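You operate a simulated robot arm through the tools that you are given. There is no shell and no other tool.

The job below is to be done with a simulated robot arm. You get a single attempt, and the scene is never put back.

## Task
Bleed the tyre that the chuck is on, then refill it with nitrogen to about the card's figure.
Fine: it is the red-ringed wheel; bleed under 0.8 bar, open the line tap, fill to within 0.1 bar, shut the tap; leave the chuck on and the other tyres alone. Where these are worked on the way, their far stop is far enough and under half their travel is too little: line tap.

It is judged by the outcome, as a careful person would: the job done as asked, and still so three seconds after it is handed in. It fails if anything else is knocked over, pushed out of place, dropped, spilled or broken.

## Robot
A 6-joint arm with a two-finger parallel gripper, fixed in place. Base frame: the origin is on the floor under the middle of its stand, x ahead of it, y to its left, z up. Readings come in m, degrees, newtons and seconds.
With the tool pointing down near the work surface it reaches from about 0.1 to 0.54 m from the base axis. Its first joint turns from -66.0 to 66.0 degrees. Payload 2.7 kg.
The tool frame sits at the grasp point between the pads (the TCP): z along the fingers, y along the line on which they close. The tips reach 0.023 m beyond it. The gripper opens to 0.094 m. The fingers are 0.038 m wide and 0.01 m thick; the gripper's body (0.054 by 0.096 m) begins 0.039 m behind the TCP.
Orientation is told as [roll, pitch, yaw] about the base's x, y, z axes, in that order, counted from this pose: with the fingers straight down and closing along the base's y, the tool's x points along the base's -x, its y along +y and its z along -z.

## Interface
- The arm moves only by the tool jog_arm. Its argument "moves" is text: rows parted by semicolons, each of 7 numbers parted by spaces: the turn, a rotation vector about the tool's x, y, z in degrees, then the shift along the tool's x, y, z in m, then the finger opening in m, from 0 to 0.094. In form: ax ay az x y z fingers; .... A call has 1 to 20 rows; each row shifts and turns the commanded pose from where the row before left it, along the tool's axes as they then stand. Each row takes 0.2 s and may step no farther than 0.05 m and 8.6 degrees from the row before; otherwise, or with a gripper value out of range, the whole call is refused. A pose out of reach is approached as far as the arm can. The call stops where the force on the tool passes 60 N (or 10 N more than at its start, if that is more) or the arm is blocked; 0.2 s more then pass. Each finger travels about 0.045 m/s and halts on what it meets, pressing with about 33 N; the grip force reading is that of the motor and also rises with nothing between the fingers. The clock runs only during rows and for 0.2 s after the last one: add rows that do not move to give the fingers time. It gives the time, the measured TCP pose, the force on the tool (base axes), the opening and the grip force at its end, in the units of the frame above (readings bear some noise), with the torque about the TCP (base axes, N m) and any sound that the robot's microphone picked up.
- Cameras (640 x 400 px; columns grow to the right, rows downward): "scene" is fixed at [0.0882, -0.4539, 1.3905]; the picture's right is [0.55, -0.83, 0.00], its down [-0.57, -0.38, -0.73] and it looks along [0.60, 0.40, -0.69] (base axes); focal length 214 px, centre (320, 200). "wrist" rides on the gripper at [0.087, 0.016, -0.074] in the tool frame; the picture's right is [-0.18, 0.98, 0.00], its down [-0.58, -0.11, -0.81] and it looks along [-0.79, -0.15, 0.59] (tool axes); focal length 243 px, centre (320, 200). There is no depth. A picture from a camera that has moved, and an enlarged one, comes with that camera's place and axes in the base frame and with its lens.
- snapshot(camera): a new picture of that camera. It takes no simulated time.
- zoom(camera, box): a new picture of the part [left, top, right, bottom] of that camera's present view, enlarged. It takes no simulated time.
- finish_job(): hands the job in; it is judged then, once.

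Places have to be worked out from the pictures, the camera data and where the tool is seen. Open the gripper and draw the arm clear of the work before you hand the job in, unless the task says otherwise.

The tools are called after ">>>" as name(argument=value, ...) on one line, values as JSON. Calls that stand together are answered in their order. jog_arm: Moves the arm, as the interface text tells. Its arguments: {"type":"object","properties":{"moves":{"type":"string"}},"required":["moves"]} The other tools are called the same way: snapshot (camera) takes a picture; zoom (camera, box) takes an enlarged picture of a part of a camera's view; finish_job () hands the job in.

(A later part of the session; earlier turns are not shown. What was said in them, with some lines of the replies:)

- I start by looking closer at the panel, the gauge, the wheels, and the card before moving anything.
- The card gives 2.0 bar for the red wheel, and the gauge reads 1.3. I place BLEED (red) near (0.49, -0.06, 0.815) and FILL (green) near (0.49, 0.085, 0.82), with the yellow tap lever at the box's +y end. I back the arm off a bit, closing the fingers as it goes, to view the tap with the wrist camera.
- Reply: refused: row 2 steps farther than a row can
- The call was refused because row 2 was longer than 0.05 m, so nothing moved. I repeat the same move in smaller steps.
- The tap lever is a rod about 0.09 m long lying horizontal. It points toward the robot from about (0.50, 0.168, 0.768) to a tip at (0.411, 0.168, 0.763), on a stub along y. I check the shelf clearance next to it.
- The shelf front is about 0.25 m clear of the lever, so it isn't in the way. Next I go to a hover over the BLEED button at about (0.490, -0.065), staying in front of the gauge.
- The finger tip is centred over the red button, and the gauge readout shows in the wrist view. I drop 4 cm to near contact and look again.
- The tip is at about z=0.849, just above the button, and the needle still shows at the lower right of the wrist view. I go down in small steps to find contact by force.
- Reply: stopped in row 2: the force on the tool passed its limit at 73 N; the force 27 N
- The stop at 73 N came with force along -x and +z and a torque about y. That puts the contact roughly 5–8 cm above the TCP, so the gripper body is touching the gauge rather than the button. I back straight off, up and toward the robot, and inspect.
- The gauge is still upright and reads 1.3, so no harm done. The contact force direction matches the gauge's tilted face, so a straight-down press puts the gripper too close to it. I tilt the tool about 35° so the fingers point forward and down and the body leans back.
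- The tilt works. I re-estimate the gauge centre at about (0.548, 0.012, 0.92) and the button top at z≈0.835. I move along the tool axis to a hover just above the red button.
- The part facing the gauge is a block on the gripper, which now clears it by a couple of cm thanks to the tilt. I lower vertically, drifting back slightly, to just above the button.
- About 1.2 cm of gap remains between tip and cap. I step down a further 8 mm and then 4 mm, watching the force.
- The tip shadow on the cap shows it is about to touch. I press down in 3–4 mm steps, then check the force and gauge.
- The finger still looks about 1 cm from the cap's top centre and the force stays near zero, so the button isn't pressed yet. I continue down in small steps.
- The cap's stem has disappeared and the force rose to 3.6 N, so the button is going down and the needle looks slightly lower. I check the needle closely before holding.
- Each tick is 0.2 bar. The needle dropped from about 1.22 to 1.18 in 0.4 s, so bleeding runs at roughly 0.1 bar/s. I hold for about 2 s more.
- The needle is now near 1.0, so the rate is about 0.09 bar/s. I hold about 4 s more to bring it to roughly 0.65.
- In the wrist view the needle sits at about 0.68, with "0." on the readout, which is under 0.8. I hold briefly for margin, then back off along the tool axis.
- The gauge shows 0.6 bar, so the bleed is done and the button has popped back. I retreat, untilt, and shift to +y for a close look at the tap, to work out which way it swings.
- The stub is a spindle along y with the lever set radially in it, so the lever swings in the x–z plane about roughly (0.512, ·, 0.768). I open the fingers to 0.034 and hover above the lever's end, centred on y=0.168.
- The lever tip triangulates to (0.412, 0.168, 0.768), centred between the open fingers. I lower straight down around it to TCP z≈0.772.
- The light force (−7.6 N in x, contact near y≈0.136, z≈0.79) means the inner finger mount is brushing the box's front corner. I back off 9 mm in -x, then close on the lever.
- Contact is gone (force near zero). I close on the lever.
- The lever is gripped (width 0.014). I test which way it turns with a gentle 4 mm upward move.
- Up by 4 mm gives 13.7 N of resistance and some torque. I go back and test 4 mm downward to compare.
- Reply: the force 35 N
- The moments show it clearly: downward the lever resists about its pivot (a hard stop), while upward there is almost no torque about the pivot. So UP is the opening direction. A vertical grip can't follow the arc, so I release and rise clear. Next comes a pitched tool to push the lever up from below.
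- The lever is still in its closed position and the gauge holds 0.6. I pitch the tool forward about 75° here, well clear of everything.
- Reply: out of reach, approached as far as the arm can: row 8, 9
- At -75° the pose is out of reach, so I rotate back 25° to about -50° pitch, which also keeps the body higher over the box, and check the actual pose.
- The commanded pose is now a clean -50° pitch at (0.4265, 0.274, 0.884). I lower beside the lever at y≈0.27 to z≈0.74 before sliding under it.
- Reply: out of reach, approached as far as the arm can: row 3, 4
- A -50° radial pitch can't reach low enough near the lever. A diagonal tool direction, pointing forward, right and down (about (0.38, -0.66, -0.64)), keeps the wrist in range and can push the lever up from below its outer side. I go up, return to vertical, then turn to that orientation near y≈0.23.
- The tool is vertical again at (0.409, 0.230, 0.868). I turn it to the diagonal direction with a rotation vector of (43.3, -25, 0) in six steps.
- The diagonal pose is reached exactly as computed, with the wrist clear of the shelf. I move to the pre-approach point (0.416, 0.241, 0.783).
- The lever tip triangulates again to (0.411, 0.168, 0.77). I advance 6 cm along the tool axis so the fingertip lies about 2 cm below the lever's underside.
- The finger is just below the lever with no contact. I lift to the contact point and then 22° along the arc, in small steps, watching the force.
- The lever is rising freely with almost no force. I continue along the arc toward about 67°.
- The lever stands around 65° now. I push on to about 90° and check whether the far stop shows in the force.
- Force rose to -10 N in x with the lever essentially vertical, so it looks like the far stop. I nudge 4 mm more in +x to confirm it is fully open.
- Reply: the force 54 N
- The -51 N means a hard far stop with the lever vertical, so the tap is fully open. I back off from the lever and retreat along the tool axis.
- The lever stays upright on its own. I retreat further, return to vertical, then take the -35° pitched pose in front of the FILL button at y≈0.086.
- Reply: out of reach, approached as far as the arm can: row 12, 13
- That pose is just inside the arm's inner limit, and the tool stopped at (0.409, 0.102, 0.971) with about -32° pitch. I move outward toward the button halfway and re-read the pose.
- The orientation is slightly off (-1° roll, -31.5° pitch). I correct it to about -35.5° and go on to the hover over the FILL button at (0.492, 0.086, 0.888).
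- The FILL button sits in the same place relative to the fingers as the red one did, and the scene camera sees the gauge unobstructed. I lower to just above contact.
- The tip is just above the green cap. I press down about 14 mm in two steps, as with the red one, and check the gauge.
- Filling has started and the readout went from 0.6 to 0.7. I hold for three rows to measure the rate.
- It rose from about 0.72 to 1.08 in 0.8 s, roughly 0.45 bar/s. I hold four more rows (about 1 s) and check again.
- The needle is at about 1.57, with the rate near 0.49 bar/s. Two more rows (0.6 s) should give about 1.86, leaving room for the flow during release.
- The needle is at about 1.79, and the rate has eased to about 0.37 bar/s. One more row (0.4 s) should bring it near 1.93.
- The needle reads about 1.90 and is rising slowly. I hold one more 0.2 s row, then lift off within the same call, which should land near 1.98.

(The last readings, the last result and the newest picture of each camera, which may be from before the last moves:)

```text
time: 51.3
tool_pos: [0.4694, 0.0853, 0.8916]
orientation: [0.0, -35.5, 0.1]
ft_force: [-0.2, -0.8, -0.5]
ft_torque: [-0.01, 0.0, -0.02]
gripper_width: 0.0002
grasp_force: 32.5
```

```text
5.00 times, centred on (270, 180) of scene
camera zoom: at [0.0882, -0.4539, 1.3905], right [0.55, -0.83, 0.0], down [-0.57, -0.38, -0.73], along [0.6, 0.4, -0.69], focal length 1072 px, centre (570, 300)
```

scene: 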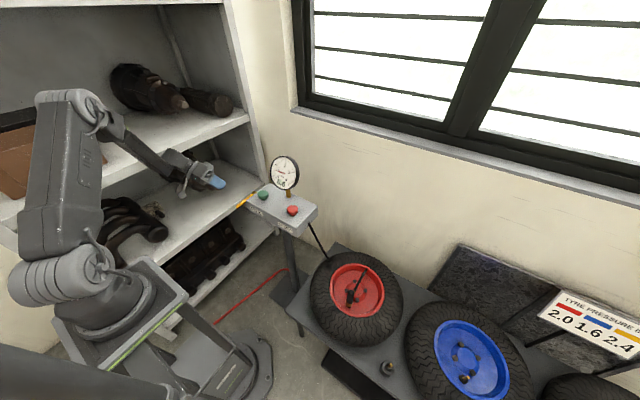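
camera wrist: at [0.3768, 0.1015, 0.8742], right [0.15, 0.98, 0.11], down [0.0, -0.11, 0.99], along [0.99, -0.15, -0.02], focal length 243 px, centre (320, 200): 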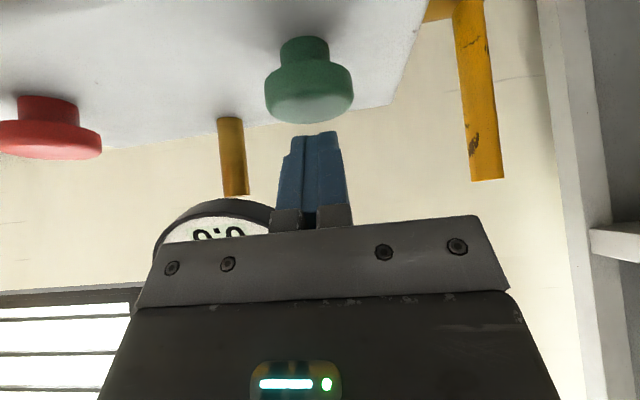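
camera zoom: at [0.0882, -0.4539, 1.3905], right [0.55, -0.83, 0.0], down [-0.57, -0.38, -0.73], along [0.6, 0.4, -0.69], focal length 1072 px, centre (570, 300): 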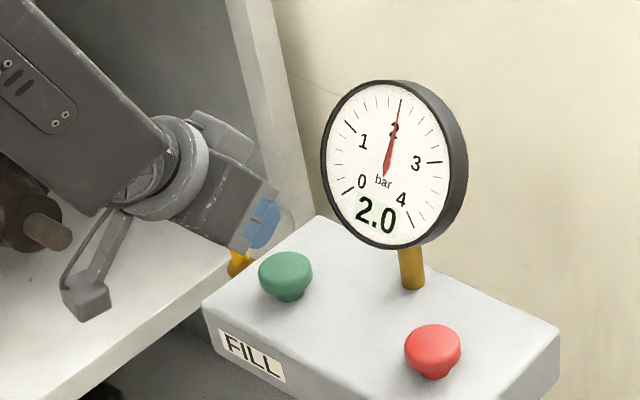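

The gauge reads exactly 2.0 with the needle on the tick, and the FILL button is released. To shut the tap, I go over the top of the upright lever and bring the fingertip to its far (+x) side, staying above its 0.87 m top.

>>> jog_arm(moves="0 0 0 -0.0094 0.0277 -0.0131 0; 0 0 0 -0.0094 0.0277 -0.0131 0; 0 0 0 -0.0094 0.0277 -0.0131 0; 0 0 0 -0.0295 0 0.0241 0; 0 0 0 -0.0295 0 0.0241 0; 0 0 0 0 0 0 0")

>>> snapshot(camera="wrist")

>>> zoom(camera="scene", box=[220, 140, 320, 220])

```text
time: 52.7
tool_pos: [0.5474, 0.1674, 0.9347]
orientation: [0.0, -35.5, -0.1]
ft_force: [-0.5, 0.0, 0.2]
ft_torque: [0.02, 0.02, -0.03]
gripper_width: 0.0
grasp_force: 33.8
```

```text
taken
camera wrist: at [0.4352, 0.1839, 0.946], right [0.15, 0.98, 0.11], down [0.0, -0.11, 0.99], along [0.99, -0.15, -0.02], focal length 243 px, centre (320, 200)
```

wrist: 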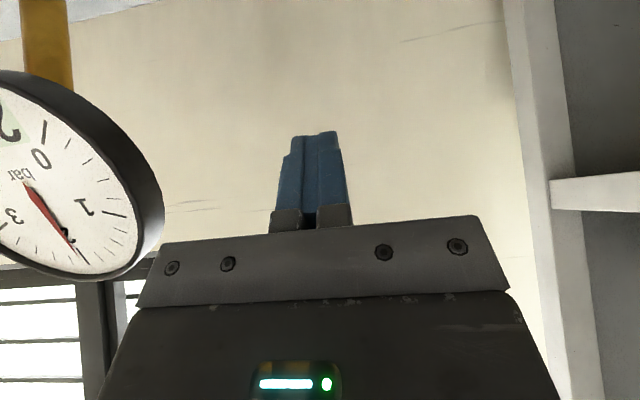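

```text
5.00 times, centred on (270, 180) of scene
camera zoom: at [0.0882, -0.4539, 1.3905], right [0.55, -0.83, 0.0], down [-0.57, -0.38, -0.73], along [0.6, 0.4, -0.69], focal length 1072 px, centre (570, 300)
```

zoom: 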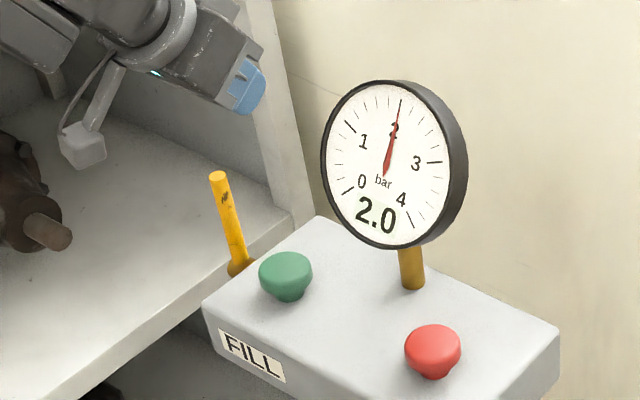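

The lever top is at about (0.51, 0.168, 0.865), below and just in front of the fingertip. I lower behind it and pull its top toward the robot by about 15°.

>>> jog_arm(moves="0 0 0 0.016 0 0.0224 0; 0 0 0 0.016 0 0.0224 0; 0 0 0 0.0094 0 -0.008 0; 0 0 0 0.0109 0 -0.0068 0; 0 0 0 0.0109 0 -0.0068 0")

>>> snapshot(camera="wrist")

>>> zoom(camera="scene", box=[220, 140, 320, 220])

```text
time: 53.9
tool_pos: [0.5108, 0.1664, 0.8775]
orientation: [0.1, -35.5, 0.1]
ft_force: [0.7, -0.3, 0.4]
ft_torque: [-0.01, 0.03, 0.04]
gripper_width: 0.0001
grasp_force: 33.2
```

```text
taken
camera wrist: at [0.3972, 0.1833, 0.8894], right [0.15, 0.98, 0.11], down [0.0, -0.11, 0.99], along [0.99, -0.15, -0.02], focal length 243 px, centre (320, 200)
```

wrist: 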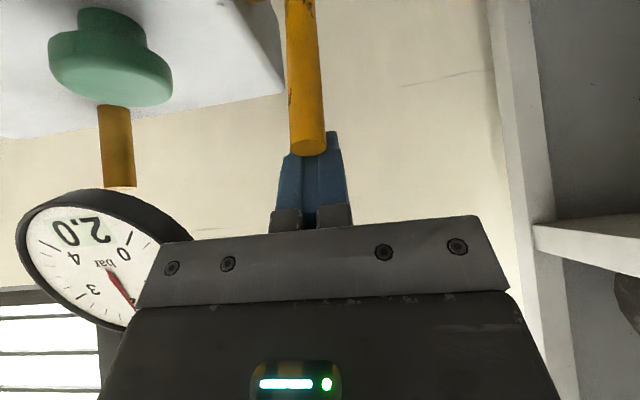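

```text
5.00 times, centred on (270, 180) of scene
camera zoom: at [0.0882, -0.4539, 1.3905], right [0.55, -0.83, 0.0], down [-0.57, -0.38, -0.73], along [0.6, 0.4, -0.69], focal length 1072 px, centre (570, 300)
```

zoom: 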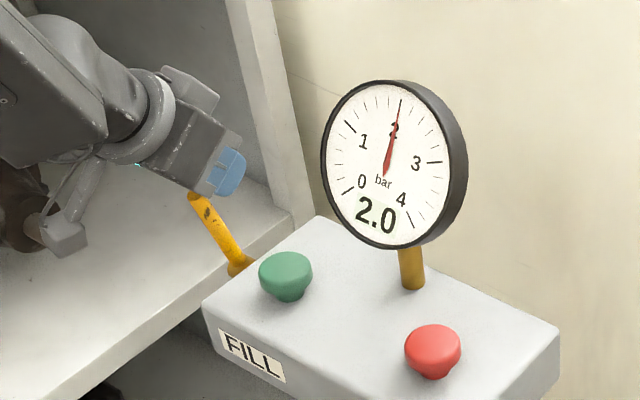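

The lever is tilting toward the robot with negligible force, and the gauge still shows 2.0. I keep drawing it down along the arc to about 45°.

>>> jog_arm(moves="0 0 0 0.0132 0.0005 -0.0057 0; 0 0 0 0.0132 0.0005 -0.0057 0; 0 0 0 0.013 0 -0.0005 0; 0 0 0 0.013 0 -0.0005 0")

>>> snapshot(camera="wrist")

>>> zoom(camera="scene", box=[220, 140, 320, 220])

```text
time: 54.9
tool_pos: [0.4595, 0.1687, 0.8575]
orientation: [0.1, -35.5, 0.0]
ft_force: [-1.3, -0.1, 0.3]
ft_torque: [0.02, 0.01, 0.04]
gripper_width: 0.0
grasp_force: 32.7
```

```text
taken
camera wrist: at [0.3468, 0.1849, 0.869], right [0.15, 0.98, 0.11], down [0.0, -0.11, 0.99], along [0.99, -0.15, -0.02], focal length 243 px, centre (320, 200)
```

wrist: 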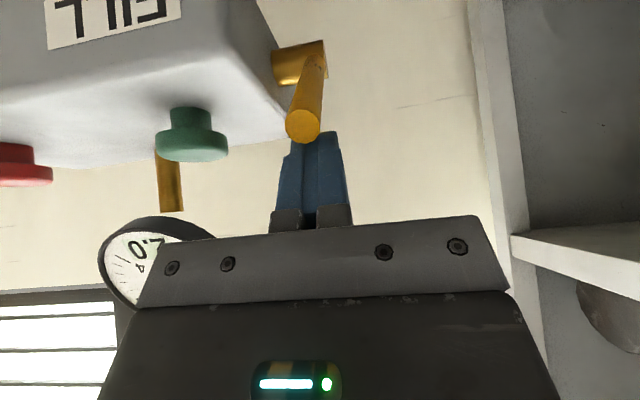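

```text
5.00 times, centred on (270, 180) of scene
camera zoom: at [0.0882, -0.4539, 1.3905], right [0.55, -0.83, 0.0], down [-0.57, -0.38, -0.73], along [0.6, 0.4, -0.69], focal length 1072 px, centre (570, 300)
```

zoom: 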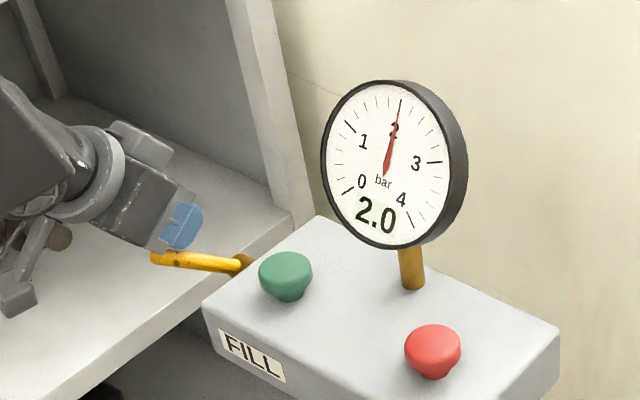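

The lever is down to about 38°. I keep pressing it down from above while easing the pitch back toward -22°, stopping just short of the closed stop to check.

>>> jog_arm(moves="0 2.5 0 0.0049 0 0.0077 0; 0 2.5 0 0.0049 0 0.0077 0; 0 2.5 0 0.0049 0 0.0077 0; 0 2.5 0 0.0049 0 0.0077 0; 0 2.5 0 0.0049 0 0.0077 0")

>>> snapshot(camera="wrist")

>>> zoom(camera="scene", box=[220, 140, 320, 220])

```text
time: 56.1
tool_pos: [0.4572, 0.1697, 0.8128]
orientation: [0.0, -22.8, 0.0]
ft_force: [-0.6, -0.1, -0.9]
ft_torque: [0.01, -0.02, 0.01]
gripper_width: 0.0
grasp_force: 33.2
```

```text
taken
camera wrist: at [0.3495, 0.1852, 0.8485], right [0.17, 0.98, 0.07], down [0.22, -0.11, 0.97], along [0.96, -0.15, -0.24], focal length 243 px, centre (320, 200)
```

wrist: 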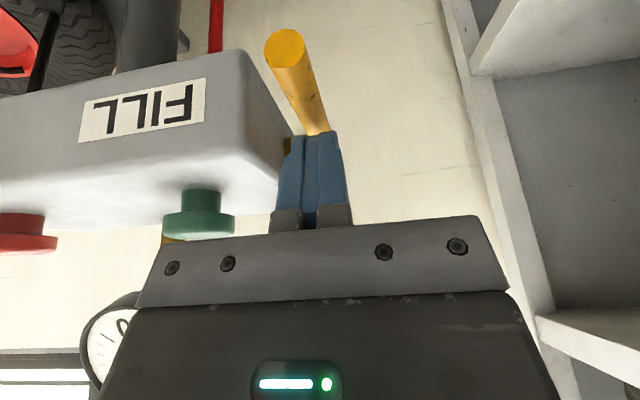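

```text
5.00 times, centred on (270, 180) of scene
camera zoom: at [0.0882, -0.4539, 1.3905], right [0.55, -0.83, 0.0], down [-0.57, -0.38, -0.73], along [0.6, 0.4, -0.69], focal length 1072 px, centre (570, 300)
```

zoom: 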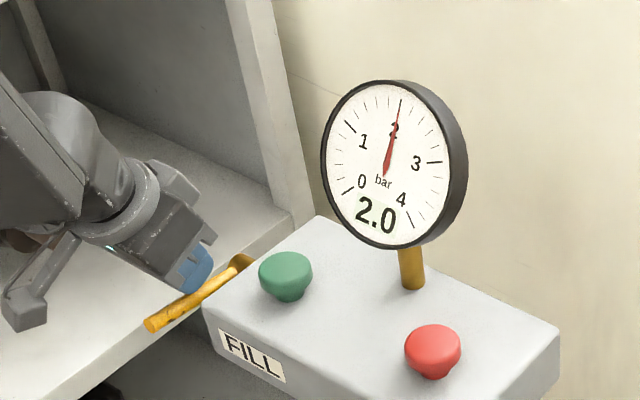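

The lever is nearly horizontal again, a few degrees short of the stop. I press down in 5 mm steps until the stop shows in the force.

>>> jog_arm(moves="0 0 0 0.0019 0 0.0046 0; 0 0 0 0.0019 0 0.0046 0")

>>> zoom(camera="scene", box=[220, 140, 320, 220])

```text
time: 56.7
tool_pos: [0.4585, 0.1693, 0.8048]
orientation: [0.1, -23.3, 0.0]
ft_force: [-6.4, 0.6, 17.5]
ft_torque: [0.0, 0.28, 0.04]
gripper_width: 0.0
grasp_force: 33.1
```

```text
5.00 times, centred on (270, 180) of scene
camera zoom: at [0.0878, -0.454, 1.3904], right [0.55, -0.83, 0.0], down [-0.57, -0.38, -0.73], along [0.6, 0.4, -0.69], focal length 1072 px, centre (570, 300)
```

zoom: 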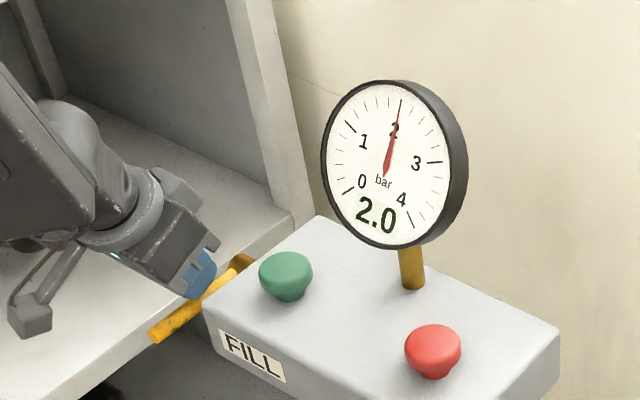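

The force is now 17.5 N and the lever tip is back at its original pixel position, so it's at the closed stop. I give it a small extra nudge, then lift away.

>>> jog_arm(moves="0 0 0 0.0006 0 0.0014 0; 0 0 0 -0.004 0 -0.01 0; 0 0 0 0 0 -0.03 0; 0 0 0 0 0 -0.04 0; 0 0 0 0 0 -0.04 0; 0 0 0 0 0 0 0")

>>> zoom(camera="scene", box=[220, 140, 320, 220])

>>> snapshot(camera="wrist")

```text
time: 58.1
tool_pos: [0.4155, 0.169, 0.9149]
orientation: [-0.1, -22.9, 0.0]
ft_force: [0.8, -0.1, -0.4]
ft_torque: [-0.02, -0.01, 0.01]
gripper_width: 0.0
grasp_force: 32.7
```

```text
5.00 times, centred on (270, 180) of scene
camera zoom: at [0.0882, -0.4539, 1.3905], right [0.55, -0.83, 0.0], down [-0.57, -0.38, -0.73], along [0.6, 0.4, -0.69], focal length 1072 px, centre (570, 300)
```

zoom: 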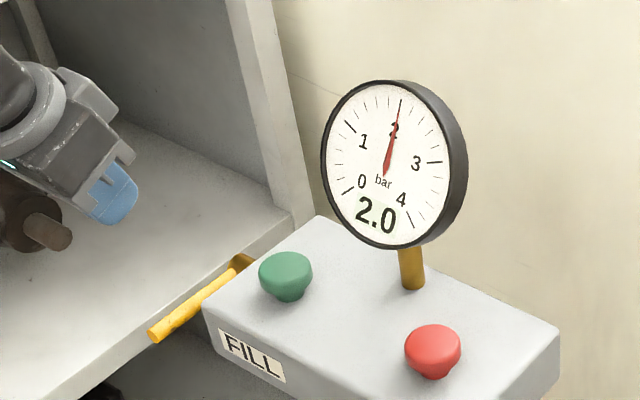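

```text
taken
camera wrist: at [0.3064, 0.1851, 0.9502], right [0.17, 0.98, 0.07], down [0.22, -0.11, 0.97], along [0.96, -0.15, -0.23], focal length 243 px, centre (320, 200)
```

wrist: 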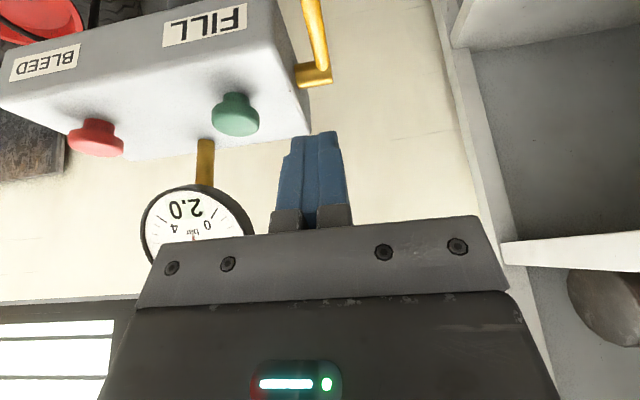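

The tap is shut, the gauge reads 2.0, and everything is in place. I untilt, rise clear, open the gripper and let a few seconds pass to confirm the pressure holds.

>>> jog_arm(moves="0 7.6 0 0 0 -0.03 0.03; 0 7.6 0 0 0 -0.03 0.06; 0 7.6 0 0 -0.02 -0.03 0.09; 0 0 0 0 -0.04 -0.03 0.09; 0 0 0 0.01 -0.04 -0.02 0.09; 0 0 0 0 -0.04 -0.02 0.09; 0 0 0 0 0 0 0.09; 0 0 0 0 0 0 0.09; 0 0 0 0 0 0 0.09; 0 0 0 0 0 0 0.09; 0 0 0 0 0 0 0.09; 0 0 0 0 0 0 0.09; 0 0 0 0 0 0 0.09; 0 0 0 0 0 0 0.09; 0 0 0 0 0 0 0.09; 0 0 0 0 0 0 0.09; 0 0 0 0 0 0 0.09; 0 0 0 0 0 0 0.09")

>>> snapshot(camera="scene")

>>> zoom(camera="scene", box=[265, 150, 305, 195])

>>> zoom(camera="scene", box=[280, 240, 440, 400])

>>> zoom(camera="scene", box=[220, 140, 320, 220])

```text
time: 61.9
tool_pos: [0.3819, 0.03, 1.0704]
orientation: [-0.1, -0.2, 0.1]
ft_force: [-0.3, -0.3, -0.2]
ft_torque: [0.01, 0.01, 0.01]
gripper_width: 0.09
grasp_force: 0.0
```

```text
taken
```

scene: 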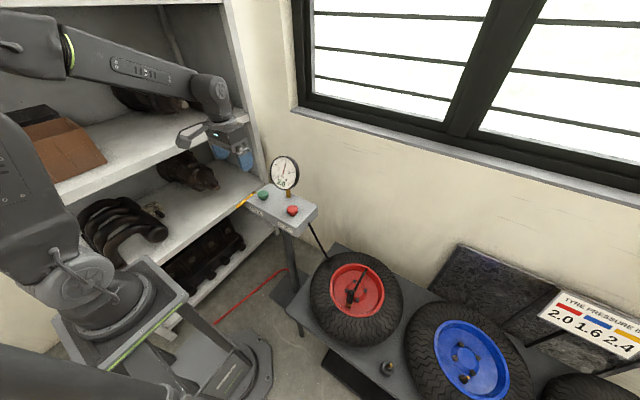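

```text
8.89 times, centred on (285, 172) of scene
camera zoom: at [0.0882, -0.4539, 1.3905], right [0.55, -0.83, 0.0], down [-0.57, -0.38, -0.73], along [0.6, 0.4, -0.69], focal length 1906 px, centre (631, 444)
```

zoom: 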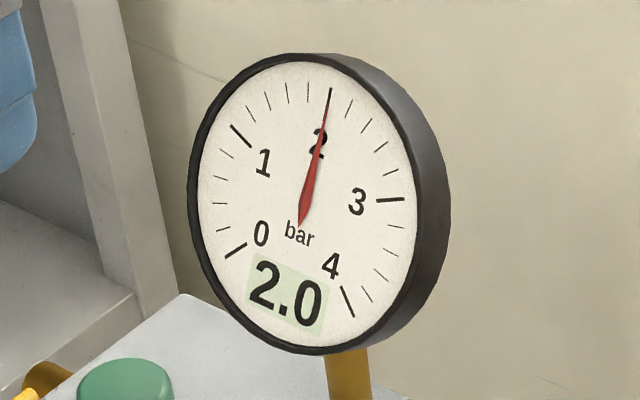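

```text
2.50 times, centred on (360, 320) of scene
camera zoom: at [0.0882, -0.4539, 1.3905], right [0.55, -0.83, 0.0], down [-0.57, -0.38, -0.73], along [0.6, 0.4, -0.69], focal length 536 px, centre (220, -100)
```

zoom: 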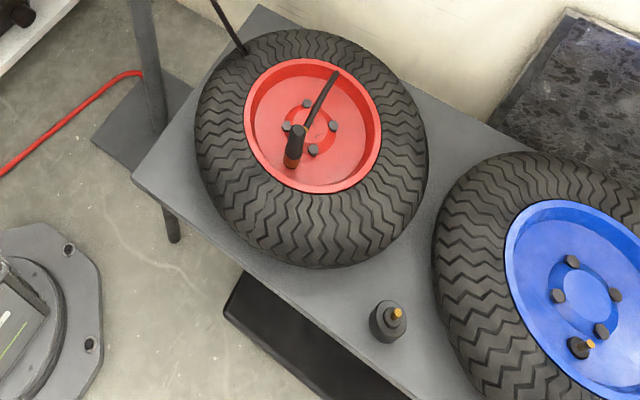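

```text
5.00 times, centred on (270, 180) of scene
camera zoom: at [0.0882, -0.4539, 1.3905], right [0.55, -0.83, 0.0], down [-0.57, -0.38, -0.73], along [0.6, 0.4, -0.69], focal length 1072 px, centre (570, 300)
```

zoom: 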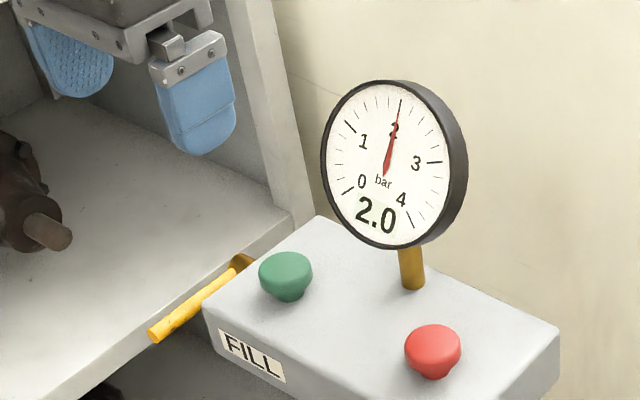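

The gauge has held 2.0 bar for several seconds. The tap lever is back at its closed stop, the chuck is still on the red wheel, and nothing else has moved. The gripper is open and clear, so I hand the job in.

>>> finish_job()

```text
The job is handed in.
```

The red-ringed tyre, the one the chuck is on, was bled to 0.6 bar and refilled with nitrogen to 2.0 bar, the card's figure for it. The gauge still read 2.0 several seconds after I had shut the tap and drawn the arm clear.

- **Line tap:** I opened the lever to its far stop before filling. Afterwards I pressed it back down to its closed stop.
- **Gauge contact:** On the first try at the BLEED button, the gripper body pressed against the front of the gauge with about 73 N before the move stopped. I backed off and tilted the tool for both buttons after that. The gauge stayed upright and kept reading normally.
- **Lever grip:** I also gripped the tap lever briefly to find which way it turns. It pushed back firmly downward and moved freely upward.
- **Everything else:** The chuck is still on the red wheel, and I did not touch the other tyres. The gripper is open and clear of the work.
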